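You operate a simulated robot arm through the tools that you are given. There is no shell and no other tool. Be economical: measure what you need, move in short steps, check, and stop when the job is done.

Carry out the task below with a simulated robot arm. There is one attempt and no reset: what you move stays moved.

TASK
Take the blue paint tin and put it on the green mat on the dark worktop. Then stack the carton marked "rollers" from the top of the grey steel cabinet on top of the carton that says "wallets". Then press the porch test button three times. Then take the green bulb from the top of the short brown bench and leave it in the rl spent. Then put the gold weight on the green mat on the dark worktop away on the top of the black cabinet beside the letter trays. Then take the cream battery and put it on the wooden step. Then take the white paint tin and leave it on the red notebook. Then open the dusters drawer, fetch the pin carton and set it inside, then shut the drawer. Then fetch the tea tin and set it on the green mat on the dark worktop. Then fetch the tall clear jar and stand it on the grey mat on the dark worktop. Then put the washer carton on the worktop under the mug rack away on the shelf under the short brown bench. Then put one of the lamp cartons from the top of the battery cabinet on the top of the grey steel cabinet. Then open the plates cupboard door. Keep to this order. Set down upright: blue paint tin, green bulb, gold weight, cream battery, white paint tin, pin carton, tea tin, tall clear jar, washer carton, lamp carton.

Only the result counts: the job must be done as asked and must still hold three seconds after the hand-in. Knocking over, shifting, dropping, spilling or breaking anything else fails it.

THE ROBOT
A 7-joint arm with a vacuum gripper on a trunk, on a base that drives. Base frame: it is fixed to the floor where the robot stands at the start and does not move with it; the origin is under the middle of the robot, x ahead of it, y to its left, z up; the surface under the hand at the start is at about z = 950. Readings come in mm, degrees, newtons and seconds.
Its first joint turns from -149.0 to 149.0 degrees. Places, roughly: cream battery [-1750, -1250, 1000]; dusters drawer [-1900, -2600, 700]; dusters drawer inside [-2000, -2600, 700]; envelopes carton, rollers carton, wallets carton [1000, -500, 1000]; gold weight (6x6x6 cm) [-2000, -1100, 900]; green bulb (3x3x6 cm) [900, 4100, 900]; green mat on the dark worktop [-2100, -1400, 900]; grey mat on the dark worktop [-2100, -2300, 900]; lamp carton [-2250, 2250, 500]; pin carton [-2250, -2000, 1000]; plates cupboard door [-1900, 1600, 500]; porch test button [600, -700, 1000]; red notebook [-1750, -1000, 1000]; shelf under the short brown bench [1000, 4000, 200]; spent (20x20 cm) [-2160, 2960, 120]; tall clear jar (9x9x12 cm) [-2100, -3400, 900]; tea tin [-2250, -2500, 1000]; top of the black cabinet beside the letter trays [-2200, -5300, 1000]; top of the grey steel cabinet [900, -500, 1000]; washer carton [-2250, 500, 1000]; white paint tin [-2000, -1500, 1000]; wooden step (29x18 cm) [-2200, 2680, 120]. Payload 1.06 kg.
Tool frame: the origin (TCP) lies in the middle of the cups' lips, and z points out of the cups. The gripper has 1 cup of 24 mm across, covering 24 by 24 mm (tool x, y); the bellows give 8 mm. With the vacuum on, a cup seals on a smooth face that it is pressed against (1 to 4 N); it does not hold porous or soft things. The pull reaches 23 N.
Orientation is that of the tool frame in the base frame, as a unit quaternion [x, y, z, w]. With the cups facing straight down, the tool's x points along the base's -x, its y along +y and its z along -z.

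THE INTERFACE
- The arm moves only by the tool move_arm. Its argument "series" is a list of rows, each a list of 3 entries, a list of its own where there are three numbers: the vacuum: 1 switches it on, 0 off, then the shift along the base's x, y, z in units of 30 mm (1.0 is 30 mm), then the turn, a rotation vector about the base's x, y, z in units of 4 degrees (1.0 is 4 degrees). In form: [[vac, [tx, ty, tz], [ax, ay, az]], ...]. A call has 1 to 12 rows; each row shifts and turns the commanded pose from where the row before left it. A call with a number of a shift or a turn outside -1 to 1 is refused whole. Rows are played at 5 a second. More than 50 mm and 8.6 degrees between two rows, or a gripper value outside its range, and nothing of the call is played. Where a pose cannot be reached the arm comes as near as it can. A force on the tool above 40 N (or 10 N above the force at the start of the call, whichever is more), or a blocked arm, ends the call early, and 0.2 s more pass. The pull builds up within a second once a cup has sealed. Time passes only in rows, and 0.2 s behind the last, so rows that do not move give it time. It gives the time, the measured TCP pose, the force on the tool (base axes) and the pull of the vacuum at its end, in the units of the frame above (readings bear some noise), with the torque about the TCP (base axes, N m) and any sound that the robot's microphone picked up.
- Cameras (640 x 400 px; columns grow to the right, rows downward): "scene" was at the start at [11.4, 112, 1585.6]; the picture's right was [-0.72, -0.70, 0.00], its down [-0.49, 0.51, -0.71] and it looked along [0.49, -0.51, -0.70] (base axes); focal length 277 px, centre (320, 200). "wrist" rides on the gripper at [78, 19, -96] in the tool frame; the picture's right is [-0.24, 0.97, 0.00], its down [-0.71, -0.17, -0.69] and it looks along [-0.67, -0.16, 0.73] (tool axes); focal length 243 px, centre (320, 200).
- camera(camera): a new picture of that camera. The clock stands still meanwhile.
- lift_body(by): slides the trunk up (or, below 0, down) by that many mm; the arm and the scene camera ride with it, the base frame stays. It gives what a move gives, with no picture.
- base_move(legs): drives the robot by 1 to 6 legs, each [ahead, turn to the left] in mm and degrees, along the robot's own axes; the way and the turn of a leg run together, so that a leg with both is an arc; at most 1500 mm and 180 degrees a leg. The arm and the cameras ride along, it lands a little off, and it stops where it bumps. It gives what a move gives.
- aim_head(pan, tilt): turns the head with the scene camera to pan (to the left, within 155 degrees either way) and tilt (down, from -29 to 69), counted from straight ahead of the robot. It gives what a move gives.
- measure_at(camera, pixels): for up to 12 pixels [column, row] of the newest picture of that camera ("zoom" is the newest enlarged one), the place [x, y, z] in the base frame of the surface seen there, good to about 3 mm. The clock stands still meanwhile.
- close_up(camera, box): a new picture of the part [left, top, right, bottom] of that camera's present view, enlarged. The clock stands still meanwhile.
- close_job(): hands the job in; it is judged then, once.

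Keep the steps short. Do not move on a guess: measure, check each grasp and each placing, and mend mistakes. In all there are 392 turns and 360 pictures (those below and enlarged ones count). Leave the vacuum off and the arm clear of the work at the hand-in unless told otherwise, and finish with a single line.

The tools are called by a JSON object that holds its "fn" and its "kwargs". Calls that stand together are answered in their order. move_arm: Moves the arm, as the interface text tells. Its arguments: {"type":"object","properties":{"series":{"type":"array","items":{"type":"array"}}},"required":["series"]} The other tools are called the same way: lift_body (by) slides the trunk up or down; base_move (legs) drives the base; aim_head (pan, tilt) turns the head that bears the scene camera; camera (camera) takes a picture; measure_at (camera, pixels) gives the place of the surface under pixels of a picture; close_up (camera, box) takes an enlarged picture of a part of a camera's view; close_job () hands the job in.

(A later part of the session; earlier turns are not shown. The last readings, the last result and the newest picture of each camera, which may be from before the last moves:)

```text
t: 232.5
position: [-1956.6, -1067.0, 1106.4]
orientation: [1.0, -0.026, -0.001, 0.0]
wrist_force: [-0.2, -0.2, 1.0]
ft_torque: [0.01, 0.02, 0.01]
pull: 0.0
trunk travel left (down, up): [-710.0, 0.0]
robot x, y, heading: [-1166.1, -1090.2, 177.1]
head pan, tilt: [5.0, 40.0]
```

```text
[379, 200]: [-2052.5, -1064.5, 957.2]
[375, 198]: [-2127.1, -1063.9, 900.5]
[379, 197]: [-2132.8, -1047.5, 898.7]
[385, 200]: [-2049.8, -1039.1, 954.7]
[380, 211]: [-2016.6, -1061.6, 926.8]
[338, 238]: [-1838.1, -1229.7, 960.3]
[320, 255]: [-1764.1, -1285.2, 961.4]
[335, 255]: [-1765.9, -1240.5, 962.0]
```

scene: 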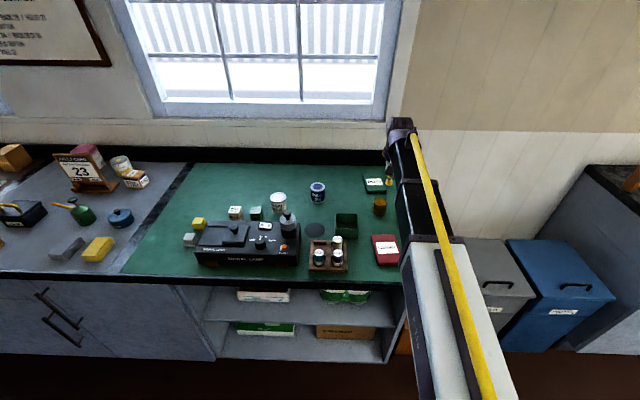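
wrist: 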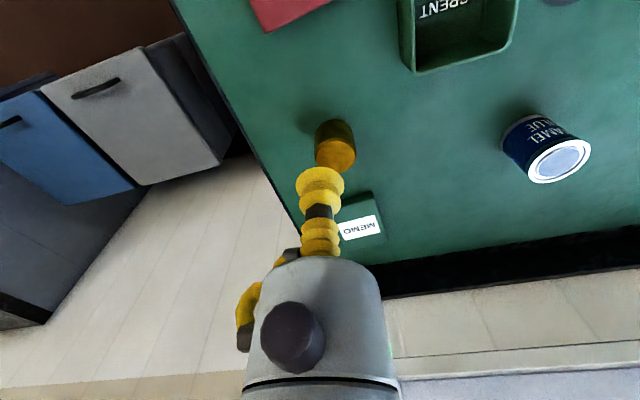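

Gold weight top centre ≈ (-2041,-1063,954). Move over and down.

{"fn": "move_arm", "kwargs": {"series": [[0, [-0.95, 0.05, 0], [0, 0, 0]], [0, [-0.95, 0.05, 0], [0, 0, 0]], [0, [-0.9, 0.03, 0], [0, 0, 0]], [0, [0, 0, -1], [0, 0, 0]], [0, [0, 0, -1], [0, 0, 0]], [0, [0, 0, -1], [0, 0, 0]], [0, [0, 0, -1], [0, 0, 0]], [0, [0, 0, 0], [0, 0, 0]]]}}

{"fn": "camera", "kwargs": {"camera": "wrist"}}

{"fn": "measure_at", "kwargs": {"camera": "wrist", "pixels": [[320, 120], [320, 150], [290, 150], [350, 150], [320, 165], [320, 100]]}}

```text
t: 234.3
position: [-2042.1, -1062.2, 984.5]
orientation: [1.0, -0.026, 0.0, 0.0]
wrist_force: [0.0, 0.3, 0.1]
ft_torque: [-0.02, 0.02, 0.01]
pull: 0.1
trunk travel left (down, up): [-710.0, 0.0]
robot x, y, heading: [-1163.5, -1090.0, 177.2]
head pan, tilt: [5.0, 40.0]
```

```text
297 pictures are left
```

wrist: 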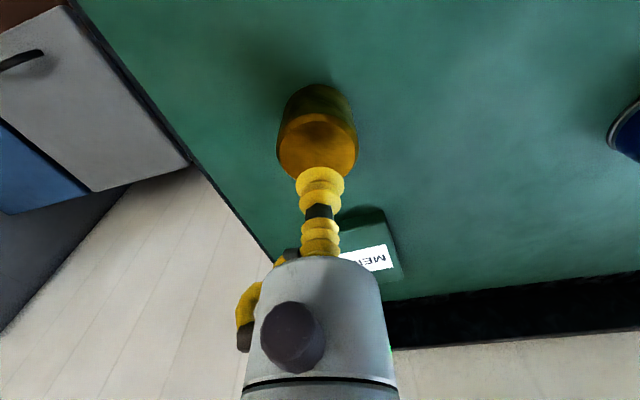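

```text
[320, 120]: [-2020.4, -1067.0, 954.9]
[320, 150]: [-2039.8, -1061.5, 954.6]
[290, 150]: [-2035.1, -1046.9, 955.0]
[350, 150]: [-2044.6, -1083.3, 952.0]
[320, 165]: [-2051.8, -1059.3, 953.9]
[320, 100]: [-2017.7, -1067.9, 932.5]
```

{"fn": "move_arm", "kwargs": {"series": [[1, [0, -0.08, -0.7], [0, 0, 0]], [1, [0, 0, -0.25], [0, 0, 0]], [1, [0, 0, -0.1], [0, 0, 0]], [1, [0, 0, 0], [0, 0, 0]], [1, [0, 0, 0], [0, 0, 0]], [1, [0, 0, 0], [0, 0, 0]], [1, [0, 0, 0], [0, 0, 0]]]}}

```text
t: 235.9
position: [-2039.0, -1066.3, 951.6]
orientation: [1.0, -0.027, 0.0, 0.001]
wrist_force: [-3.5, -3.2, 8.1]
ft_torque: [-0.01, -0.01, 0.01]
pull: 22.6
trunk travel left (down, up): [-710.0, 0.0]
robot x, y, heading: [-1162.2, -1089.3, 177.2]
head pan, tilt: [5.0, 40.0]
```

Sealed. Lift slowly.

{"fn": "move_arm", "kwargs": {"series": [[1, [0, 0, 0.2], [0, 0, 0]], [1, [0, 0, 0.3], [0, 0, 0]], [1, [0, 0, 0.4], [0, 0, 0]], [1, [0, 0, 0.5], [0, 0, 0]], [1, [0, 0, 0.8], [0, 0, 0]], [1, [0, 0, 0.8], [0, 0, 0]], [1, [0, 0, 0.8], [0, 0, 0]], [1, [0, 0, 0.8], [0, 0, 0]], [1, [0, 0, 0.8], [0, 0, 0]]]}}

{"fn": "aim_head", "kwargs": {"pan": 70, "tilt": 20}}

{"fn": "camera", "kwargs": {"camera": "scene"}}

```text
t: 237.9
position: [-2041.9, -1065.4, 1115.8]
orientation: [1.0, -0.027, 0.0, 0.0]
wrist_force: [0.4, -0.9, -3.5]
ft_torque: [-0.01, 0.0, -0.04]
pull: 22.5
trunk travel left (down, up): [-710.0, 0.0]
robot x, y, heading: [-1166.4, -1094.5, 177.3]
head pan, tilt: [5.0, 40.0]
```

```text
t: 239.3
position: [-2041.1, -1065.8, 1115.4]
orientation: [1.0, -0.027, 0.0, -0.001]
wrist_force: [-0.2, -0.1, -3.0]
ft_torque: [0.01, -0.04, -0.04]
pull: 22.9
trunk travel left (down, up): [-710.0, 0.0]
robot x, y, heading: [-1166.8, -1094.7, 177.1]
head pan, tilt: [70.0, 20.0]
```

```text
296 pictures are left
```

scene: 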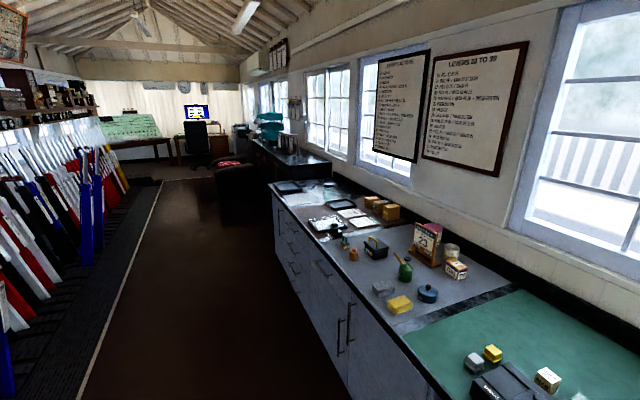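

{"fn": "measure_at", "kwargs": {"camera": "scene", "pixels": [[275, 185], [250, 143], [290, 162], [320, 160], [225, 195], [210, 165], [235, 212], [160, 180], [100, 330], [275, 130], [300, 150]]}}

{"fn": "close_up", "kwargs": {"camera": "scene", "box": [180, 90, 340, 220]}}

```text
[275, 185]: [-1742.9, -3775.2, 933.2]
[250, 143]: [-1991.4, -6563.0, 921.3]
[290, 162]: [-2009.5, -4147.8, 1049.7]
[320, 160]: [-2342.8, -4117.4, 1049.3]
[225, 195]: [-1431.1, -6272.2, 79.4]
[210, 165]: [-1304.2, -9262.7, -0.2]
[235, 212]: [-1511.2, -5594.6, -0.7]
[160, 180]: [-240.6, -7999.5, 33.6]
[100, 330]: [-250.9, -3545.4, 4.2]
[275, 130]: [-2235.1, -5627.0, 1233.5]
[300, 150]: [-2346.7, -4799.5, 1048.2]
```

```text
3.08 times, centred on (260, 155) of scene
```

zoom: 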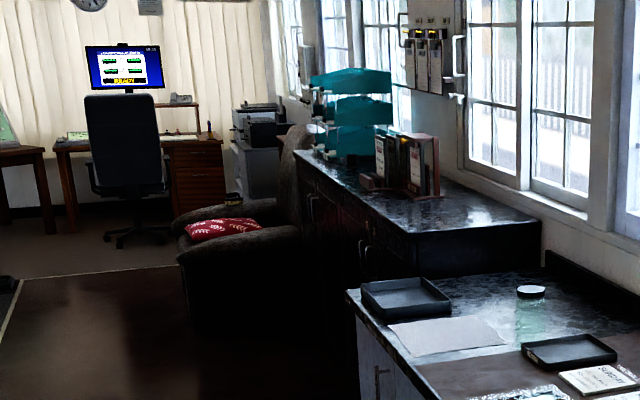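

Black cabinet top z≈1049, front near x≈-2000. Raise the weight and drive down the aisle to y≈-4800.

{"fn": "move_arm", "kwargs": {"series": [[1, [0, 0, 0.8], [0, 0, 0]], [1, [0, 0, 0.8], [0, 0, 0]], [1, [0, 0, 0.8], [0, 0, 0]], [1, [0, 0, 0], [0, 0, 0]]]}}

{"fn": "base_move", "kwargs": {"legs": [[-300, 0], [0, 92.8], [1500, 0], [1500, 0], [700, 0]]}}

{"fn": "aim_head", "kwargs": {"pan": -70, "tilt": 25}}

{"fn": "camera", "kwargs": {"camera": "scene"}}

```text
t: 240.3
position: [-2041.3, -1063.0, 1187.9]
orientation: [1.0, -0.026, 0.0, -0.001]
wrist_force: [0.0, 0.5, -2.3]
ft_torque: [-0.05, -0.01, -0.04]
pull: 22.5
trunk travel left (down, up): [-710.0, 0.0]
robot x, y, heading: [-1164.5, -1096.1, 177.0]
head pan, tilt: [70.0, 20.0]
```

```text
t: 263.6
position: [-840.7, -5663.4, 1188.2]
orientation: [0.708, 0.706, 0.0, 0.001]
wrist_force: [0.4, 0.1, -3.2]
ft_torque: [0.02, -0.03, 0.04]
pull: 22.3
trunk travel left (down, up): [-710.0, 0.0]
robot x, y, heading: [-856.4, -4787.3, -90.0]
head pan, tilt: [70.0, 20.0]
```

```text
t: 265.9
position: [-840.7, -5664.2, 1187.0]
orientation: [0.708, 0.706, 0.0, 0.0]
wrist_force: [0.4, -0.4, -3.3]
ft_torque: [-0.01, 0.01, -0.01]
pull: 22.6
trunk travel left (down, up): [-710.0, 0.0]
robot x, y, heading: [-857.4, -4783.4, -90.0]
head pan, tilt: [-70.0, 25.0]
```

```text
294 pictures are left
```

scene: 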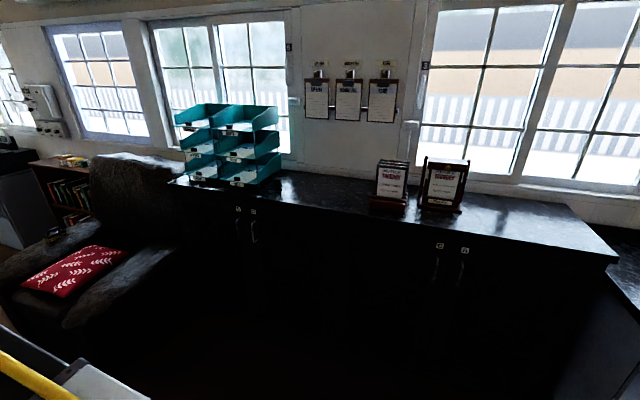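

{"fn": "measure_at", "kwargs": {"camera": "scene", "pixels": [[310, 188], [320, 200], [300, 180], [340, 208], [280, 180], [232, 186], [390, 210], [175, 180], [300, 200], [110, 300], [430, 230]]}}

```text
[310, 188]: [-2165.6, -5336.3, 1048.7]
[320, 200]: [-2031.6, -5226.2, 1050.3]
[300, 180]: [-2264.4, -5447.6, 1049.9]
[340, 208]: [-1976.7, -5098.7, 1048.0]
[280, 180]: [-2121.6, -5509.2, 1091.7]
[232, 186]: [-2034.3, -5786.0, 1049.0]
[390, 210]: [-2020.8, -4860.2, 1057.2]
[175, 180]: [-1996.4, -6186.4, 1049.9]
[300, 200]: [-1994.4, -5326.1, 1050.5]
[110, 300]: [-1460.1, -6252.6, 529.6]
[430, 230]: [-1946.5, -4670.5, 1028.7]
```

Free spot next to the letter trays at ≈(-2130,-5270). Position in front, keeping clear of the chair.

{"fn": "base_move", "kwargs": {"legs": [[320, 0], [0, -90]]}}

{"fn": "base_move", "kwargs": {"legs": [[380, 0]]}}

{"fn": "camera", "kwargs": {"camera": "wrist"}}

```text
t: 271.8
position: [-1737.0, -5114.8, 1188.7]
orientation: [1.0, -0.001, 0.0, 0.0]
wrist_force: [-0.4, 0.3, -2.3]
ft_torque: [0.01, -0.02, -0.01]
pull: 22.7
trunk travel left (down, up): [-710.0, 0.0]
robot x, y, heading: [-860.1, -5100.4, 179.7]
head pan, tilt: [-70.0, 25.0]
```

```text
t: 274.2
position: [-2114.0, -5112.7, 1188.2]
orientation: [1.0, -0.001, 0.0, 0.0]
wrist_force: [-0.6, -0.1, -3.0]
ft_torque: [-0.03, 0.0, 0.03]
pull: 22.9
trunk travel left (down, up): [-710.0, 0.0]
robot x, y, heading: [-1235.7, -5099.8, 179.4]
head pan, tilt: [-70.0, 25.0]
```

```text
293 pictures are left
```

wrist: 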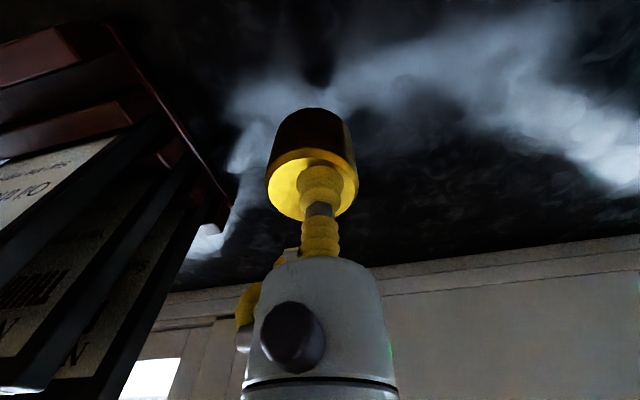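

Slide to y≈-5250, then lower to ~1112.

{"fn": "move_arm", "kwargs": {"series": [[1, [0, -0.92, 0], [0, 0, 0]], [1, [0, -0.92, 0], [0, 0, 0]], [1, [0, -0.92, 0], [0, 0, 0]], [1, [0, -0.92, 0], [0, 0, 0]], [1, [0, -0.92, 0], [0, 0, 0]], [1, [0, 0, -0.9], [0, 0, 0]], [1, [0, 0, -0.9], [0, 0, 0]], [1, [0, 0, -0.6], [0, 0, 0]], [1, [0, 0, 0], [0, 0, 0]]]}}

{"fn": "camera", "kwargs": {"camera": "wrist"}}

{"fn": "measure_at", "kwargs": {"camera": "wrist", "pixels": [[420, 100], [230, 80], [400, 180], [240, 200]]}}

```text
t: 276.2
position: [-2112.5, -5250.7, 1116.6]
orientation: [1.0, -0.002, 0.0, 0.0]
wrist_force: [0.0, -0.1, -2.1]
ft_torque: [-0.03, 0.0, -0.03]
pull: 22.8
trunk travel left (down, up): [-710.0, 0.0]
robot x, y, heading: [-1235.8, -5101.7, 180.0]
head pan, tilt: [-70.0, 25.0]
```

```text
292 pictures are left
```

wrist: 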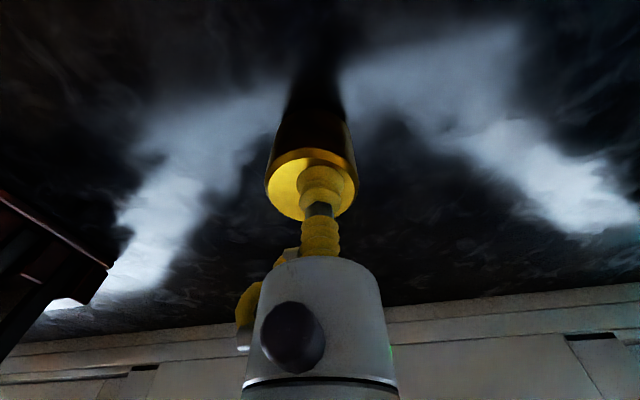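

```text
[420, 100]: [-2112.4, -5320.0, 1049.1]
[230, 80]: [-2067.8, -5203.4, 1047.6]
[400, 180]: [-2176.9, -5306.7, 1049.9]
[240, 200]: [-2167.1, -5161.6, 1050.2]
```

Contact expected ≈1102. Step down gently.

{"fn": "move_arm", "kwargs": {"series": [[1, [0, 0, -0.25], [0, 0, 0]], [1, [0, 0, -0.1], [0, 0, 0]], [1, [0, 0, -0.08], [0, 0, 0]], [1, [0, 0, 0], [0, 0, 0]]]}}

```text
t: 277.2
position: [-2111.9, -5250.9, 1102.5]
orientation: [1.0, -0.001, 0.0, -0.001]
wrist_force: [-1.4, -0.8, 6.4]
ft_torque: [0.03, 0.02, 0.03]
pull: 23.3
trunk travel left (down, up): [-710.0, 0.0]
robot x, y, heading: [-1232.0, -5100.2, 179.8]
head pan, tilt: [-70.0, 25.0]
```

Contact. Release and rise.

{"fn": "move_arm", "kwargs": {"series": [[0, [0, 0, 0], [0, 0, 0]], [0, [0, 0, 0], [0, 0, 0]], [0, [0, 0, 0], [0, 0, 0]], [0, [0, 0, 0.1], [0, 0, 0]], [0, [0, 0, 0.5], [0, 0, 0]], [0, [0, 0, 1], [0, 0, 0]], [0, [0, 0, 1], [0, 0, 0]]]}}

{"fn": "camera", "kwargs": {"camera": "wrist"}}

```text
t: 278.8
position: [-2113.0, -5250.8, 1182.4]
orientation: [1.0, -0.002, 0.0, 0.001]
wrist_force: [0.5, 1.3, 0.5]
ft_torque: [0.0, -0.02, 0.0]
pull: 0.0
trunk travel left (down, up): [-710.0, 0.0]
robot x, y, heading: [-1234.9, -5098.7, 179.8]
head pan, tilt: [-70.0, 25.0]
```

```text
291 pictures are left
```

wrist: 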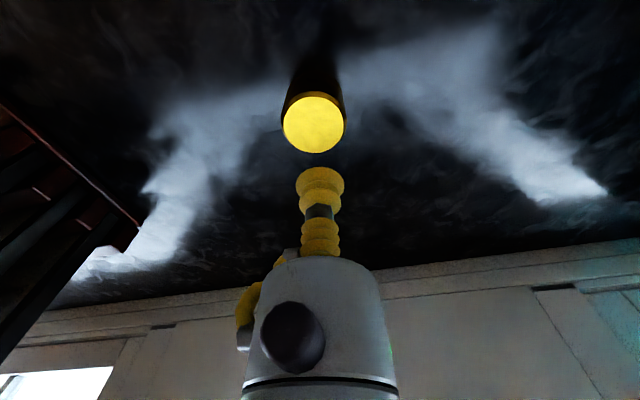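

Weight placed. Drive back to the green mat for the cream battery.

{"fn": "base_move", "kwargs": {"legs": [[-380, 0], [0, -90], [1500, 0], [1500, 0], [850, 0], [0, 90]]}}

{"fn": "aim_head", "kwargs": {"pan": 0, "tilt": 40}}

{"fn": "camera", "kwargs": {"camera": "scene"}}

```text
t: 307.1
position: [-1698.2, -1412.2, 1180.1]
orientation: [1.0, 0.009, 0.0, -0.001]
wrist_force: [-0.1, 0.2, 0.4]
ft_torque: [0.0, -0.01, -0.01]
pull: 0.1
trunk travel left (down, up): [-710.0, 0.0]
robot x, y, heading: [-823.9, -1237.5, -178.9]
head pan, tilt: [-70.0, 25.0]
```

```text
t: 308.5
position: [-1696.2, -1412.4, 1182.2]
orientation: [1.0, 0.009, 0.0, 0.0]
wrist_force: [-0.7, 0.2, 0.0]
ft_torque: [-0.02, -0.02, -0.02]
pull: 0.2
trunk travel left (down, up): [-710.0, 0.0]
robot x, y, heading: [-824.3, -1237.6, -178.9]
head pan, tilt: [0.0, 40.0]
```

```text
290 pictures are left
```

scene: 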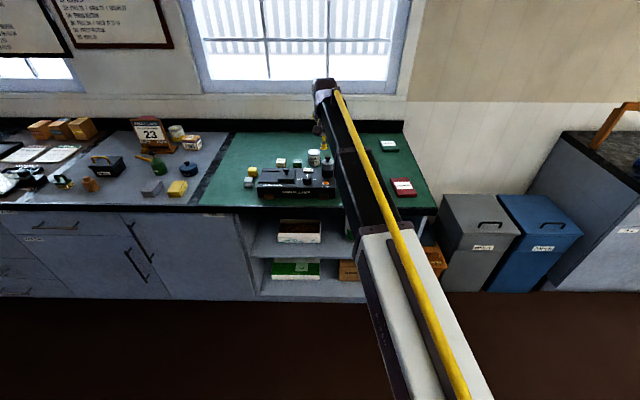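

{"fn": "base_move", "kwargs": {"legs": [[0, -1.1], [180, 0]]}}

{"fn": "move_arm", "kwargs": {"series": [[0, [0, 0.9, -0.3], [0, 0, 0]], [0, [0, 0.9, -0.3], [0, 0, 0]], [0, [0, 0.9, -0.3], [0, 0, 0]], [0, [0, 0.9, -0.5], [0, 0, 0]], [0, [0.5, 0.9, -0.5], [0, 0, 0]], [0, [0.5, 0.7, -0.5], [0, 0, 0]], [0, [0, 0, 0], [0, 0, 0]]]}}

{"fn": "camera", "kwargs": {"camera": "wrist"}}

```text
t: 310.4
position: [-1883.7, -1395.3, 1181.9]
orientation: [1.0, -0.001, 0.0, 0.0]
wrist_force: [-0.7, -0.4, 0.7]
ft_torque: [0.05, -0.01, -0.02]
pull: 0.0
trunk travel left (down, up): [-710.0, 0.0]
robot x, y, heading: [-1005.9, -1237.4, 180.0]
head pan, tilt: [0.0, 40.0]
```

```text
t: 312.0
position: [-1854.0, -1240.3, 1109.4]
orientation: [1.0, -0.001, 0.0, 0.0]
wrist_force: [0.1, -0.5, -0.4]
ft_torque: [0.01, -0.01, 0.0]
pull: 0.1
trunk travel left (down, up): [-710.0, 0.0]
robot x, y, heading: [-1005.3, -1242.0, 179.8]
head pan, tilt: [0.0, 40.0]
```

```text
289 pictures are left
```

wrist: 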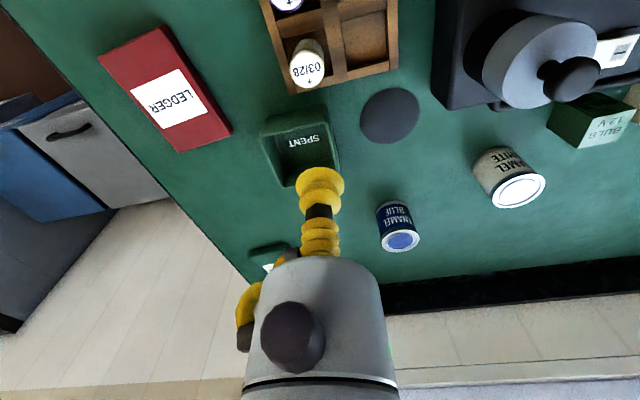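

{"fn": "measure_at", "kwargs": {"camera": "wrist", "pixels": [[308, 68], [293, 68], [323, 66], [308, 55], [308, 84], [308, 44], [190, 100], [170, 60]]}}

{"fn": "close_up", "kwargs": {"camera": "wrist", "box": [240, 0, 400, 110]}}

```text
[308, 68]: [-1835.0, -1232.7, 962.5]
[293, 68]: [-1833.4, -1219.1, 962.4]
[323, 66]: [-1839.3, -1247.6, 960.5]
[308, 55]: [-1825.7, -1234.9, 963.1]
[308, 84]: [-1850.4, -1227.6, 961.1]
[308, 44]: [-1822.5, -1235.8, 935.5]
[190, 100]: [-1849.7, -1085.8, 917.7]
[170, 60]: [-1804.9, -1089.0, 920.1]
```

```text
3.64 times, centred on (320, 55) of wrist
```

zoom: 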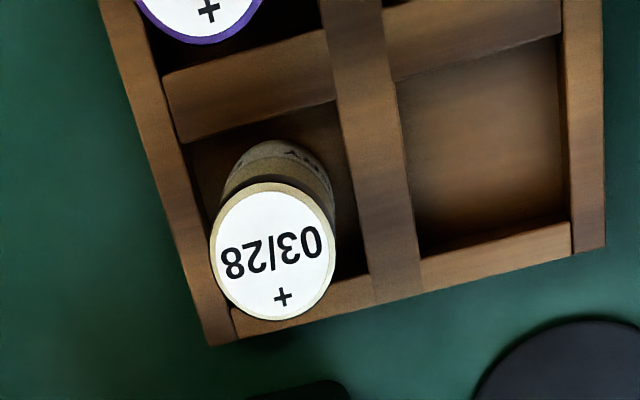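

Battery top is flat; centre ≈ (-1837,-1232,962). Go over and down.

{"fn": "move_arm", "kwargs": {"series": [[0, [0.57, 0.27, -0.6], [0, 0, 0]], [0, [0, 0, -1], [0, 0, 0]], [0, [0, 0, -1], [0, 0, 0]], [0, [0, 0, -1], [0, 0, 0]], [0, [0, 0, -0.5], [0, 0, 0]], [0, [0, 0, 0], [0, 0, 0]]]}}

{"fn": "camera", "kwargs": {"camera": "wrist"}}

{"fn": "measure_at", "kwargs": {"camera": "wrist", "pixels": [[320, 145], [320, 130], [300, 148], [340, 145], [320, 160]]}}

```text
t: 313.4
position: [-1835.5, -1231.0, 986.2]
orientation: [1.0, -0.002, -0.001, 0.0]
wrist_force: [0.3, 0.4, 0.4]
ft_torque: [0.0, 0.01, 0.04]
pull: 0.0
trunk travel left (down, up): [-710.0, 0.0]
robot x, y, heading: [-1003.2, -1239.3, 179.9]
head pan, tilt: [0.0, 40.0]
```

```text
287 pictures are left
```

wrist: 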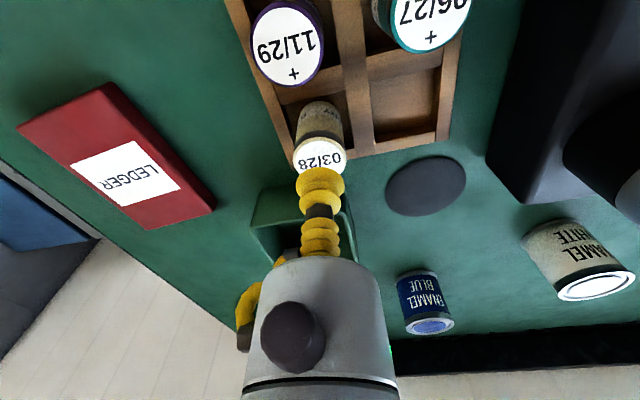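

```text
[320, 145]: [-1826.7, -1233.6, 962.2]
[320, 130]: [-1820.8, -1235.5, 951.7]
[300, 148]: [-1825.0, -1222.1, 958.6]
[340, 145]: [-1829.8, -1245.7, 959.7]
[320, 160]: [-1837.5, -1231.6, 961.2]
```

{"fn": "move_arm", "kwargs": {"series": [[1, [-0.05, -0.04, -0.5], [0, 0, 0]], [1, [0, 0, -0.28], [0, 0, 0]], [1, [0, 0, -0.1], [0, 0, 0]], [1, [0, 0, 0], [0, 0, 0]], [1, [0, 0, 0], [0, 0, 0]], [1, [0, 0, 0], [0, 0, 0]]]}}

```text
t: 314.8
position: [-1838.7, -1232.2, 960.7]
orientation: [1.0, -0.001, 0.0, 0.0]
wrist_force: [-2.3, -2.0, 5.8]
ft_torque: [-0.03, 0.01, -0.01]
pull: 23.2
trunk travel left (down, up): [-710.0, 0.0]
robot x, y, heading: [-1004.3, -1239.4, 180.0]
head pan, tilt: [0.0, 40.0]
```

Sealed. Lift and drive north to the wooden step.

{"fn": "move_arm", "kwargs": {"series": [[1, [0, 0, 0.3], [0, 0, 0]], [1, [0, 0, 0.6], [0, 0, 0]], [1, [0, 0, 0.9], [0, 0, 0]], [1, [0, 0, 0.9], [0, 0, 0]], [1, [0, 0, 0.9], [0, 0, 0]], [1, [0, 0, 0.9], [0, 0, 0]], [1, [0, 0, 0.9], [0, 0, 0]]]}}

{"fn": "camera", "kwargs": {"camera": "wrist"}}

{"fn": "base_move", "kwargs": {"legs": [[-150, 0], [0, -90], [1500, 0], [1500, 0], [1000, 0], [0, 90]]}}

{"fn": "aim_head", "kwargs": {"pan": 10, "tilt": 40}}

{"fn": "camera", "kwargs": {"camera": "scene"}}

```text
t: 316.4
position: [-1838.6, -1230.6, 1122.1]
orientation: [1.0, -0.001, -0.001, 0.0]
wrist_force: [-0.1, -0.2, -2.0]
ft_torque: [-0.04, -0.01, -0.01]
pull: 22.9
trunk travel left (down, up): [-710.0, 0.0]
robot x, y, heading: [-1005.5, -1241.9, 179.9]
head pan, tilt: [0.0, 40.0]
```

```text
286 pictures are left
```

wrist: 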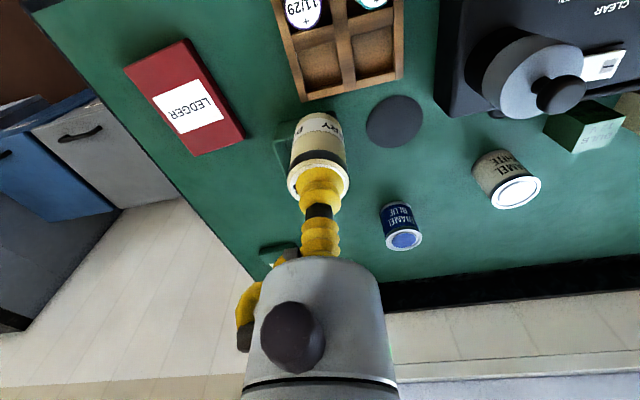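

```text
t: 344.1
position: [-1589.7, 2788.8, 1120.9]
orientation: [1.0, -0.025, 0.0, 0.001]
wrist_force: [0.3, -0.4, -1.1]
ft_torque: [0.0, 0.03, 0.02]
pull: 23.1
trunk travel left (down, up): [-710.0, 0.0]
robot x, y, heading: [-755.3, 2739.9, 177.0]
head pan, tilt: [0.0, 40.0]
```

```text
t: 344.9
position: [-1589.9, 2788.1, 1121.0]
orientation: [1.0, -0.025, 0.0, -0.001]
wrist_force: [0.1, 0.6, -1.3]
ft_torque: [0.02, 0.0, 0.0]
pull: 22.6
trunk travel left (down, up): [-710.0, 0.0]
robot x, y, heading: [-758.6, 2740.5, 177.3]
head pan, tilt: [10.0, 40.0]
```

```text
285 pictures are left
```

scene: 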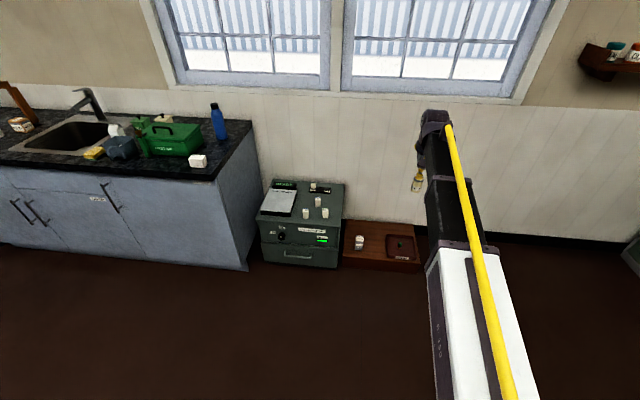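

{"fn": "close_up", "kwargs": {"camera": "scene", "box": [330, 210, 430, 280]}}

{"fn": "measure_at", "kwargs": {"camera": "zoom", "pixels": [[105, 75], [95, 250], [250, 120], [240, 270], [180, 150], [185, 215], [370, 85], [475, 145], [445, 250], [280, 180]]}}

```text
5.71 times, centred on (380, 245) of scene
```

zoom: 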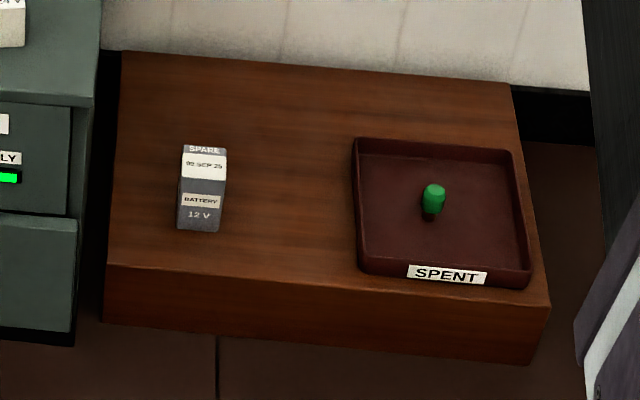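

```text
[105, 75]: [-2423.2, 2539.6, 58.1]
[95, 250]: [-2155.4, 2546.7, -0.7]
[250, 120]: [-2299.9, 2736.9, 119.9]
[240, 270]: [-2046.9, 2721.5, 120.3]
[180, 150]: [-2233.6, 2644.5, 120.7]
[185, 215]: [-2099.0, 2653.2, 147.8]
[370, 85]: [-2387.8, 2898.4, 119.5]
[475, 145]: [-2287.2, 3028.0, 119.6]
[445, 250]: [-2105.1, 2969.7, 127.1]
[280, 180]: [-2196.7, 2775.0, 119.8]
```

Bulb is upright. Align and drive in; aim for (-2200,2755) on the step.

{"fn": "base_move", "kwargs": {"legs": [[0, 2.7], [600, 0]]}}

{"fn": "lift_body", "kwargs": {"by": -400}}

{"fn": "camera", "kwargs": {"camera": "wrist"}}

```text
t: 348.6
position: [-2191.8, 2754.3, 1122.2]
orientation: [1.0, -0.003, -0.001, -0.001]
wrist_force: [0.9, 0.4, -0.6]
ft_torque: [0.0, 0.01, -0.03]
pull: 22.6
trunk travel left (down, up): [-710.0, 0.0]
robot x, y, heading: [-1357.4, 2740.9, 179.7]
head pan, tilt: [10.0, 40.0]
```

```text
t: 352.5
position: [-2191.5, 2753.9, 721.4]
orientation: [1.0, -0.004, 0.0, 0.0]
wrist_force: [0.3, 0.2, -0.7]
ft_torque: [0.02, 0.02, 0.01]
pull: 22.9
trunk travel left (down, up): [-310.0, 400.0]
robot x, y, heading: [-1361.6, 2744.1, 179.3]
head pan, tilt: [10.0, 40.0]
```

```text
283 pictures are left
```

wrist: 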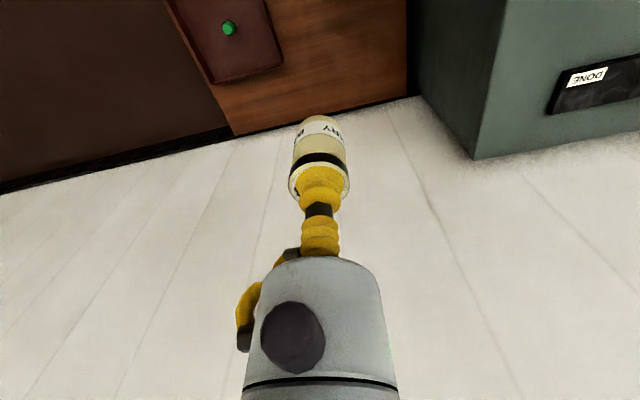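

{"fn": "lift_body", "kwargs": {"by": -300}}

{"fn": "move_arm", "kwargs": {"series": [[1, [0, 0, -1], [0, 0, 0]], [1, [0, 0, -1], [0, 0, 0]], [1, [0, 0, -1], [0, 0, 0]], [1, [0, 0, -1], [0, 0, 0]], [1, [0, 0, -1], [0, 0, 0]], [1, [0, 0, -1], [0, 0, 0]], [1, [0, 0, -0.8], [0, 0, 0]], [1, [0, 0, 0], [0, 0, 0]]]}}

{"fn": "camera", "kwargs": {"camera": "wrist"}}

```text
t: 355.5
position: [-2191.1, 2754.4, 422.1]
orientation: [1.0, -0.003, 0.0, -0.001]
wrist_force: [-0.2, 0.3, -0.9]
ft_torque: [-0.03, -0.01, 0.02]
pull: 22.5
trunk travel left (down, up): [-10.0, 700.0]
robot x, y, heading: [-1361.4, 2737.7, 179.4]
head pan, tilt: [10.0, 40.0]
```

```text
t: 357.3
position: [-2191.8, 2754.6, 217.0]
orientation: [1.0, -0.004, 0.001, 0.0]
wrist_force: [-0.9, -0.1, -1.0]
ft_torque: [0.02, -0.02, 0.02]
pull: 23.4
trunk travel left (down, up): [-10.0, 700.0]
robot x, y, heading: [-1361.0, 2741.1, 179.6]
head pan, tilt: [10.0, 40.0]
```

```text
282 pictures are left
```

wrist: 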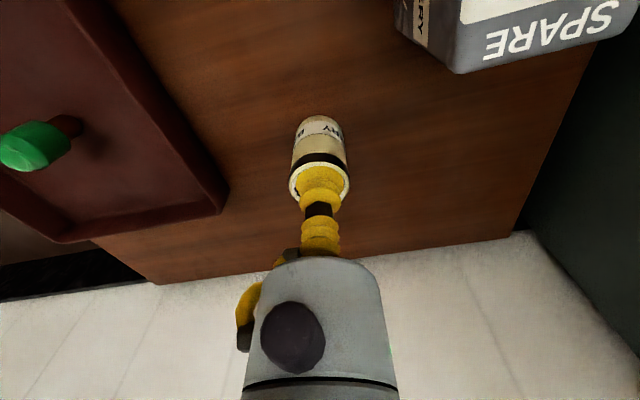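

{"fn": "measure_at", "kwargs": {"camera": "wrist", "pixels": [[320, 119], [312, 121], [318, 150], [360, 140], [270, 130]]}}

{"fn": "move_arm", "kwargs": {"series": [[1, [0, 0, -0.6], [0, 0, 0]], [1, [0, 0, -0.3], [0, 0, 0]], [1, [0, 0, 0], [0, 0, 0]]]}}

```text
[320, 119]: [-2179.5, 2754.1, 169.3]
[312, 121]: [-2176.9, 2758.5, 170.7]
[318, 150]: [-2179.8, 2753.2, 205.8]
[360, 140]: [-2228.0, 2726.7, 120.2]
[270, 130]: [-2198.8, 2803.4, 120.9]
```

```text
t: 358.1
position: [-2192.9, 2754.1, 191.0]
orientation: [1.0, -0.003, 0.0, 0.0]
wrist_force: [0.3, -0.3, -1.8]
ft_torque: [-0.02, -0.03, -0.02]
pull: 22.8
trunk travel left (down, up): [-10.0, 700.0]
robot x, y, heading: [-1358.8, 2744.0, 179.6]
head pan, tilt: [10.0, 40.0]
```

{"fn": "move_arm", "kwargs": {"series": [[1, [0, 0, -0.3], [0, 0, 0]], [1, [0, 0, 0], [0, 0, 0]]]}}

{"fn": "move_arm", "kwargs": {"series": [[1, [0, 0, -0.12], [0, 0, 0]], [1, [0, 0, 0], [0, 0, 0]]]}}

{"fn": "move_arm", "kwargs": {"series": [[1, [0, 0, -0.12], [0, 0, 0]], [1, [0, 0, 0], [0, 0, 0]]]}}

```text
t: 358.7
position: [-2191.7, 2756.0, 182.6]
orientation: [1.0, -0.004, -0.001, 0.0]
wrist_force: [0.6, -0.7, -1.2]
ft_torque: [-0.05, -0.03, 0.0]
pull: 22.8
trunk travel left (down, up): [-10.0, 700.0]
robot x, y, heading: [-1360.2, 2741.9, 179.5]
head pan, tilt: [10.0, 40.0]
```

```text
t: 359.3
position: [-2191.7, 2756.7, 178.1]
orientation: [1.0, -0.003, 0.0, 0.0]
wrist_force: [0.8, 0.6, -1.3]
ft_torque: [0.0, 0.01, -0.01]
pull: 22.9
trunk travel left (down, up): [-10.0, 700.0]
robot x, y, heading: [-1358.3, 2740.0, 179.5]
head pan, tilt: [10.0, 40.0]
```

```text
t: 359.9
position: [-2191.3, 2756.0, 175.4]
orientation: [1.0, -0.004, 0.0, 0.001]
wrist_force: [0.6, 0.4, 1.6]
ft_torque: [0.0, -0.02, 0.03]
pull: 23.0
trunk travel left (down, up): [-10.0, 700.0]
robot x, y, heading: [-1358.7, 2740.8, 179.4]
head pan, tilt: [10.0, 40.0]
```

Light contact (force turned from -1.3 to +1.6). One tiny step, then release.

{"fn": "move_arm", "kwargs": {"series": [[1, [0, 0, -0.03], [0, 0, 0]], [0, [0, 0, 0], [0, 0, 0]], [0, [0, 0, 0], [0, 0, 0]], [0, [0, 0, 0], [0, 0, 0]], [0, [0, 0, 0.08], [0, 0, 0]], [0, [0, 0, 0.3], [0, 0, 0]], [0, [0, 0, 0.8], [0, 0, 0]], [0, [0, 0, 1], [0, 0, 0]]]}}

{"fn": "camera", "kwargs": {"camera": "wrist"}}

```text
t: 361.7
position: [-2192.0, 2755.1, 237.4]
orientation: [1.0, -0.004, 0.0, 0.0]
wrist_force: [0.0, -0.1, -0.5]
ft_torque: [0.01, 0.01, -0.02]
pull: 0.2
trunk travel left (down, up): [-10.0, 700.0]
robot x, y, heading: [-1359.0, 2743.5, 179.7]
head pan, tilt: [10.0, 40.0]
```

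```text
281 pictures are left
```

wrist: 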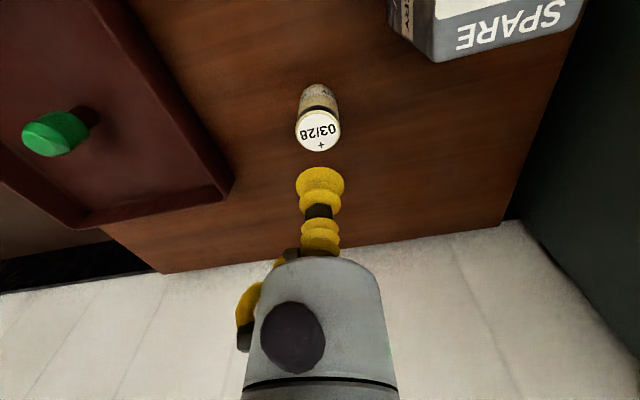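

Battery stands on the step. Rise and return to the green mat.

{"fn": "move_arm", "kwargs": {"series": [[0, [0, 0, 1], [0, 0, 0]], [0, [0, 0, 1], [0, 0, 0]], [0, [0, 0, 1], [0, 0, 0]], [0, [0, 0, 1], [0, 0, 0]], [0, [0, 0, 1], [0, 0, 0]], [0, [0, 0, 1], [0, 0, 0]]]}}

{"fn": "lift_body", "kwargs": {"by": 400}}

{"fn": "lift_body", "kwargs": {"by": 300}}

{"fn": "base_move", "kwargs": {"legs": [[-500, 0], [0, 90.4], [1500, 0], [1500, 0], [1040, 0], [0, -90]]}}

```text
t: 363.1
position: [-2191.6, 2754.6, 420.4]
orientation: [1.0, -0.003, 0.001, 0.0]
wrist_force: [0.0, -0.7, -0.8]
ft_torque: [-0.04, 0.01, 0.0]
pull: 0.0
trunk travel left (down, up): [-10.0, 700.0]
robot x, y, heading: [-1360.7, 2740.8, 179.3]
head pan, tilt: [10.0, 40.0]
```

```text
t: 366.9
position: [-2192.8, 2755.0, 819.6]
orientation: [1.0, -0.004, -0.001, 0.001]
wrist_force: [0.0, -0.7, -0.1]
ft_torque: [0.03, 0.0, -0.02]
pull: 0.0
trunk travel left (down, up): [-410.0, 300.0]
robot x, y, heading: [-1356.2, 2737.1, 179.6]
head pan, tilt: [10.0, 40.0]
```

```text
t: 369.9
position: [-2192.2, 2756.2, 1119.5]
orientation: [1.0, -0.004, 0.0, 0.0]
wrist_force: [-0.6, -0.4, 0.2]
ft_torque: [0.01, 0.01, 0.0]
pull: 0.0
trunk travel left (down, up): [-710.0, 0.0]
robot x, y, heading: [-1356.8, 2739.4, 179.8]
head pan, tilt: [10.0, 40.0]
```

```text
t: 399.5
position: [-1459.2, -1300.2, 1120.2]
orientation: [1.0, 0.027, 0.0, 0.0]
wrist_force: [-0.1, 0.1, 0.8]
ft_torque: [0.05, 0.03, 0.0]
pull: 0.1
trunk travel left (down, up): [-710.0, 0.0]
robot x, y, heading: [-626.3, -1261.9, -177.1]
head pan, tilt: [10.0, 40.0]
```

{"fn": "base_move", "kwargs": {"legs": [[0, -2.9], [510, 0]]}}

{"fn": "move_arm", "kwargs": {"series": [[0, [-0.4, -0.9, 0], [0, 0, 0]], [0, [-0.4, -0.9, 0], [0, 0, 0]], [0, [-0.4, -0.9, 0], [0, 0, 0]], [0, [-0.4, -0.9, 0], [0, 0, 0]], [0, [-0.4, -0.9, 0], [0, 0, 0]], [0, [-0.4, -0.9, 0], [0, 0, 0]]]}}

{"fn": "camera", "kwargs": {"camera": "wrist"}}

```text
t: 402.9
position: [-1973.3, -1260.1, 1119.1]
orientation: [1.0, 0.003, -0.001, 0.001]
wrist_force: [0.2, 1.0, 0.4]
ft_torque: [-0.02, 0.01, 0.0]
pull: 0.0
trunk travel left (down, up): [-710.0, 0.0]
robot x, y, heading: [-1140.0, -1263.9, -179.7]
head pan, tilt: [10.0, 40.0]
```

```text
t: 404.3
position: [-2045.1, -1424.9, 1118.4]
orientation: [1.0, 0.003, 0.001, -0.001]
wrist_force: [-0.5, -0.8, 0.1]
ft_torque: [-0.02, 0.0, 0.0]
pull: 0.1
trunk travel left (down, up): [-710.0, 0.0]
robot x, y, heading: [-1139.0, -1266.8, -179.9]
head pan, tilt: [10.0, 40.0]
```

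```text
280 pictures are left
```

wrist: 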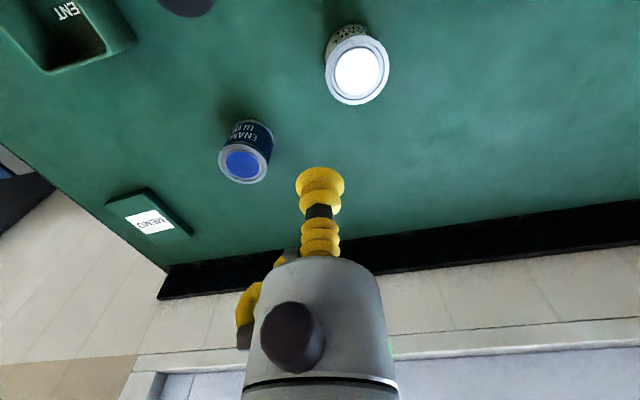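

{"fn": "measure_at", "kwargs": {"camera": "wrist", "pixels": [[357, 70], [326, 72], [389, 66], [357, 40], [357, 103], [242, 163]]}}

```text
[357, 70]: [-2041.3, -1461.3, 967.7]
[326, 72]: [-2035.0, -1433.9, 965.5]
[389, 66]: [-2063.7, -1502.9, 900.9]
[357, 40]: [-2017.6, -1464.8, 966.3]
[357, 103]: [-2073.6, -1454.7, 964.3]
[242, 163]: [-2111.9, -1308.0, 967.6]
```

White tin lid centre ≈ (-2045,-1460,967). Move over it and lower.

{"fn": "move_arm", "kwargs": {"series": [[0, [0, -0.6, 0], [0, 0, 0]], [0, [0, -0.57, -0.5], [0, 0, 0]], [0, [0, 0, -1], [0, 0, 0]], [0, [0, 0, -1], [0, 0, 0]], [0, [0, 0, -1], [0, 0, 0]], [0, [0, 0, -0.8], [0, 0, 0]], [0, [0, 0, 0], [0, 0, 0]]]}}

{"fn": "camera", "kwargs": {"camera": "wrist"}}

{"fn": "measure_at", "kwargs": {"camera": "wrist", "pixels": [[276, 150], [370, 150], [322, 112], [322, 140], [280, 160], [362, 160]]}}

```text
t: 405.9
position: [-2045.2, -1459.1, 989.4]
orientation: [1.0, 0.003, 0.0, 0.001]
wrist_force: [0.6, -0.1, 0.2]
ft_torque: [0.02, 0.03, 0.01]
pull: 0.0
trunk travel left (down, up): [-710.0, 0.0]
robot x, y, heading: [-1140.1, -1265.0, -179.6]
head pan, tilt: [10.0, 40.0]
```

```text
279 pictures are left
```

wrist: 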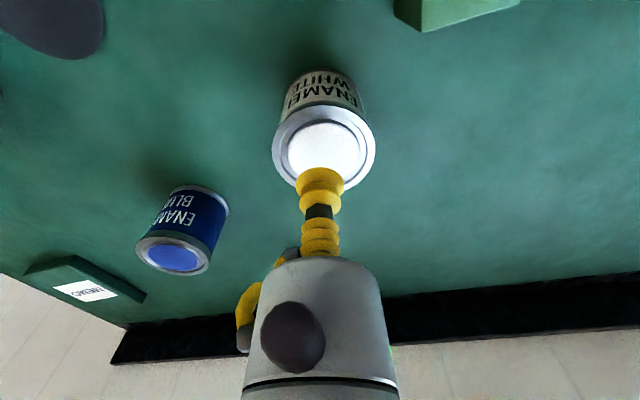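

```text
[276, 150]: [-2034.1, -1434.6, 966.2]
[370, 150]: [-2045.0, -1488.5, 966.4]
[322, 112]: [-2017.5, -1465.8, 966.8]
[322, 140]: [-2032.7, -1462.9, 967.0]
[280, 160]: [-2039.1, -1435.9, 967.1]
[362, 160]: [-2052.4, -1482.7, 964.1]
```

Centred (centre ≈ (-2044,-1461)). Descend with vacuum.

{"fn": "move_arm", "kwargs": {"series": [[1, [0, -0.05, -0.5], [0, 0, 0]], [1, [0, 0, -0.2], [0, 0, 0]], [1, [0, 0, -0.1], [0, 0, 0]], [1, [0, 0, 0], [0, 0, 0]], [1, [0, 0, 0], [0, 0, 0]], [1, [0, 0, 0], [0, 0, 0]]]}}

```text
t: 407.3
position: [-2044.3, -1460.0, 967.0]
orientation: [1.0, 0.002, -0.001, 0.0]
wrist_force: [-0.4, 0.3, 0.4]
ft_torque: [0.0, -0.03, -0.02]
pull: 22.7
trunk travel left (down, up): [-710.0, 0.0]
robot x, y, heading: [-1140.6, -1264.6, -179.7]
head pan, tilt: [10.0, 40.0]
```

Sealed. Lift clear.

{"fn": "move_arm", "kwargs": {"series": [[1, [0, 0, 0.3], [0, 0, 0]], [1, [0, 0, 0.8], [0, 0, 0]], [1, [0, 0, 1], [0, 0, 0]], [1, [0, 0, 1], [0, 0, 0]], [1, [0, 0, 1], [0, 0, 0]], [1, [0, 0, 1], [0, 0, 0]]]}}

{"fn": "move_arm", "kwargs": {"series": [[1, [0.2, 0.98, 0], [0, 0, 0]], [1, [0.4, 0.98, 0], [0, 0, 0]], [1, [0.5, 0.98, 0], [0, 0, 0]], [1, [0.5, 0.98, 0], [0, 0, 0]], [1, [0.5, 0.98, 0], [0, 0, 0]], [1, [0.5, 0.98, 0], [0, 0, 0]], [1, [0.5, 0.98, 0], [0, 0, 0]], [1, [0.5, 0.98, 0], [0, 0, 0]], [1, [0.5, 0.98, 0], [0, 0, 0]], [1, [0.5, 0.98, 0], [0, 0, 0]], [1, [0.5, 0.98, 0], [0, 0, 0]], [1, [0.5, 0.8, 0], [0, 0, 0]]]}}

{"fn": "camera", "kwargs": {"camera": "wrist"}}

```text
t: 408.7
position: [-2045.0, -1460.8, 1118.3]
orientation: [1.0, 0.003, 0.0, 0.0]
wrist_force: [-0.6, 0.1, -1.6]
ft_torque: [0.02, 0.03, 0.0]
pull: 22.5
trunk travel left (down, up): [-710.0, 0.0]
robot x, y, heading: [-1139.6, -1266.4, -179.4]
head pan, tilt: [10.0, 40.0]
```

```text
t: 411.3
position: [-1876.0, -1111.2, 1119.7]
orientation: [1.0, 0.002, 0.0, 0.0]
wrist_force: [-0.2, 0.2, -3.3]
ft_torque: [0.01, 0.04, -0.01]
pull: 22.5
trunk travel left (down, up): [-710.0, 0.0]
robot x, y, heading: [-1140.0, -1264.0, -179.7]
head pan, tilt: [10.0, 40.0]
```

```text
278 pictures are left
```

wrist: 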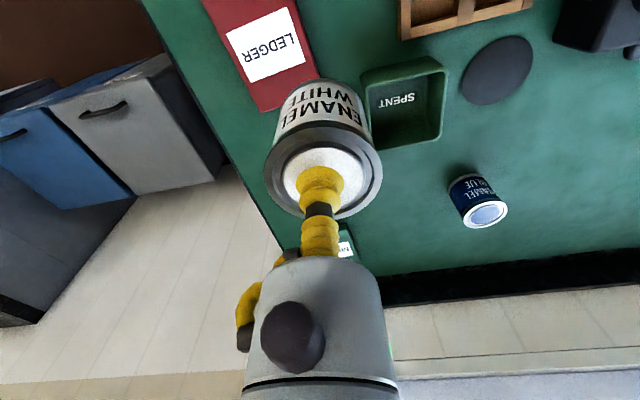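

Measure the ledger's corners.

{"fn": "measure_at", "kwargs": {"camera": "wrist", "pixels": [[262, 108], [315, 78], [290, 5], [208, 5], [265, 45], [245, 80], [300, 30], [235, 5]]}}

```text
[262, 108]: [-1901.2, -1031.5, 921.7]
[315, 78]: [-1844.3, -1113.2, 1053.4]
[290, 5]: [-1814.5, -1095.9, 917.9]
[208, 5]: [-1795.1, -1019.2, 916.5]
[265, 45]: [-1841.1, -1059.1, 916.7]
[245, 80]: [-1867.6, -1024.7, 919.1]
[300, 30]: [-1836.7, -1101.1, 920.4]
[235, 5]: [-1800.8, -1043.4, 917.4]
```

Ledger centre ≈ (-1840,-1061), top z≈918. Move over and lower to ~1003.

{"fn": "move_arm", "kwargs": {"series": [[1, [0.6, 0.83, 0], [0, 0, 0]], [1, [0.6, 0.83, 0], [0, 0, 0]], [1, [0, 0, -0.9], [0, 0, 0]], [1, [0, 0, -0.9], [0, 0, 0]], [1, [0, 0, -0.9], [0, 0, 0]], [1, [0, 0, -0.9], [0, 0, 0]], [1, [0, 0, -0.3], [0, 0, 0]], [1, [0, 0, 0], [0, 0, 0]]]}}

{"fn": "camera", "kwargs": {"camera": "wrist"}}

{"fn": "aim_head", "kwargs": {"pan": -10, "tilt": 45}}

{"fn": "close_up", "kwargs": {"camera": "scene", "box": [220, 120, 380, 220]}}

```text
t: 413.1
position: [-1839.5, -1063.1, 1001.6]
orientation: [1.0, 0.003, 0.0, -0.001]
wrist_force: [0.4, 0.4, -2.3]
ft_torque: [0.01, -0.01, -0.01]
pull: 22.9
trunk travel left (down, up): [-710.0, 0.0]
robot x, y, heading: [-1138.1, -1264.2, -179.7]
head pan, tilt: [10.0, 40.0]
```

```text
277 pictures are left
```

wrist: 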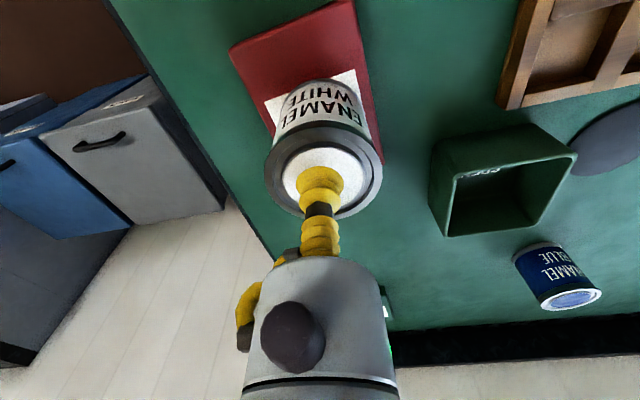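

```text
t: 413.9
position: [-1841.2, -1062.2, 1002.1]
orientation: [1.0, 0.003, 0.0, -0.001]
wrist_force: [-0.6, -0.4, -1.3]
ft_torque: [-0.01, -0.01, 0.0]
pull: 23.0
trunk travel left (down, up): [-710.0, 0.0]
robot x, y, heading: [-1142.9, -1262.0, -179.9]
head pan, tilt: [-10.0, 45.0]
```

```text
4.00 times, centred on (300, 170) of scene
```

zoom: 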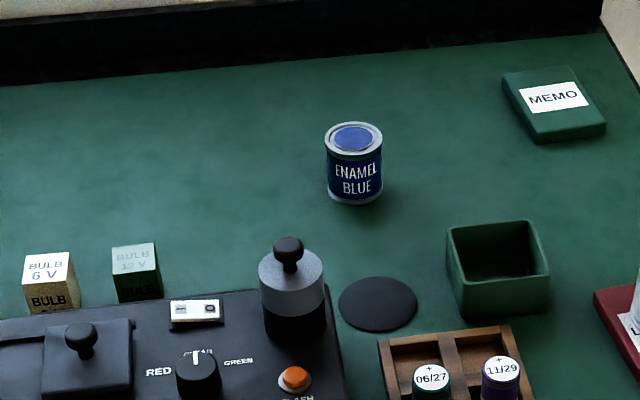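

Over the ledger. Lower to contact.

{"fn": "move_arm", "kwargs": {"series": [[1, [0, 0, -0.4], [0, 0, 0]], [1, [0, 0, -0.1], [0, 0, 0]], [1, [0, 0, 0], [0, 0, 0]]]}}

{"fn": "move_arm", "kwargs": {"series": [[1, [0, 0, -0.1], [0, 0, 0]], [1, [0, 0, 0], [0, 0, 0]]]}}

```text
t: 414.8
position: [-1840.2, -1060.9, 984.8]
orientation: [1.0, 0.003, 0.0, 0.0]
wrist_force: [-0.3, 0.2, -2.4]
ft_torque: [-0.01, -0.01, 0.0]
pull: 22.8
trunk travel left (down, up): [-710.0, 0.0]
robot x, y, heading: [-1139.1, -1264.0, -179.8]
head pan, tilt: [-10.0, 45.0]
```

```text
t: 415.4
position: [-1840.5, -1062.3, 983.7]
orientation: [1.0, 0.003, -0.001, -0.001]
wrist_force: [-2.6, 1.4, 7.9]
ft_torque: [0.01, -0.02, 0.0]
pull: 23.0
trunk travel left (down, up): [-710.0, 0.0]
robot x, y, heading: [-1139.7, -1260.7, -179.7]
head pan, tilt: [-10.0, 45.0]
```

Contact. Release and rise.

{"fn": "move_arm", "kwargs": {"series": [[0, [0, 0, 0.02], [0, 0, 0]], [0, [0, 0, 0], [0, 0, 0]], [0, [0, 0, 0], [0, 0, 0]], [0, [0, 0, 0.1], [0, 0, 0]], [0, [0, 0, 0.5], [0, 0, 0]], [0, [0, 0, 1], [0, 0, 0]], [0, [0, 0, 1], [0, 0, 0]], [0, [0, 0, 1], [0, 0, 0]], [0, [0, 0, 1], [0, 0, 0]]]}}

{"fn": "camera", "kwargs": {"camera": "wrist"}}

```text
t: 417.4
position: [-1838.3, -1062.4, 1123.4]
orientation: [1.0, 0.003, 0.0, 0.0]
wrist_force: [-0.3, -0.1, -0.1]
ft_torque: [-0.01, 0.0, 0.01]
pull: 0.0
trunk travel left (down, up): [-710.0, 0.0]
robot x, y, heading: [-1137.2, -1264.6, -179.9]
head pan, tilt: [-10.0, 45.0]
```

```text
275 pictures are left
```

wrist: 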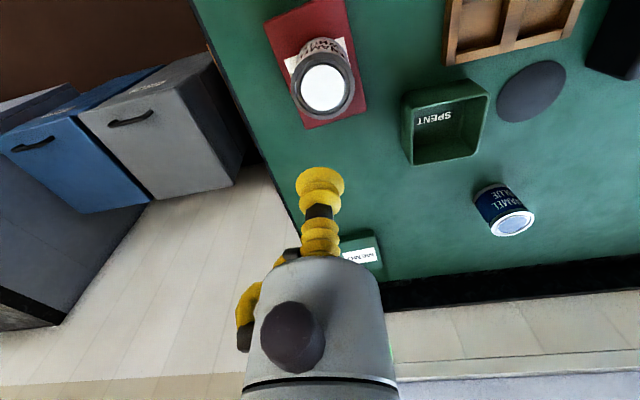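

White tin is on the ledger. Now go look at the dusters drawer.

{"fn": "base_move", "kwargs": {"legs": [[-250, 0], [0, 90], [1250, 0], [0, -90]]}}

{"fn": "aim_head", "kwargs": {"pan": 0, "tilt": 30}}

{"fn": "camera", "kwargs": {"camera": "scene"}}

```text
t: 432.7
position: [-1563.5, -2341.7, 1123.8]
orientation: [1.0, 0.028, 0.0, 0.0]
wrist_force: [-0.4, -0.6, 0.0]
ft_torque: [0.06, 0.01, 0.0]
pull: 0.0
trunk travel left (down, up): [-710.0, 0.0]
robot x, y, heading: [-855.6, -2507.8, -176.7]
head pan, tilt: [-10.0, 45.0]
```

```text
t: 433.4
position: [-1562.9, -2342.0, 1123.3]
orientation: [1.0, 0.029, 0.0, 0.0]
wrist_force: [-0.5, -1.2, -0.6]
ft_torque: [0.01, 0.02, 0.01]
pull: 0.0
trunk travel left (down, up): [-710.0, 0.0]
robot x, y, heading: [-856.2, -2503.4, -176.7]
head pan, tilt: [0.0, 30.0]
```

```text
274 pictures are left
```

scene: 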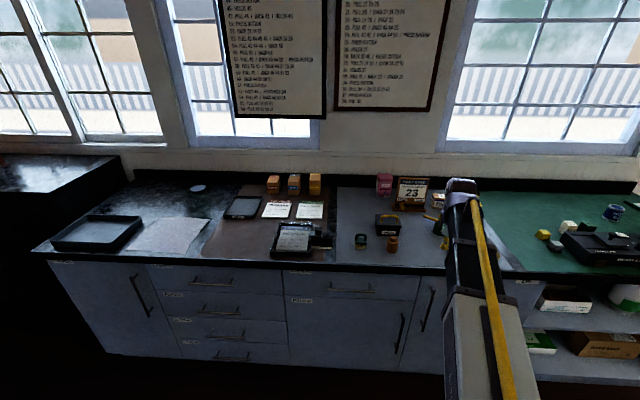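

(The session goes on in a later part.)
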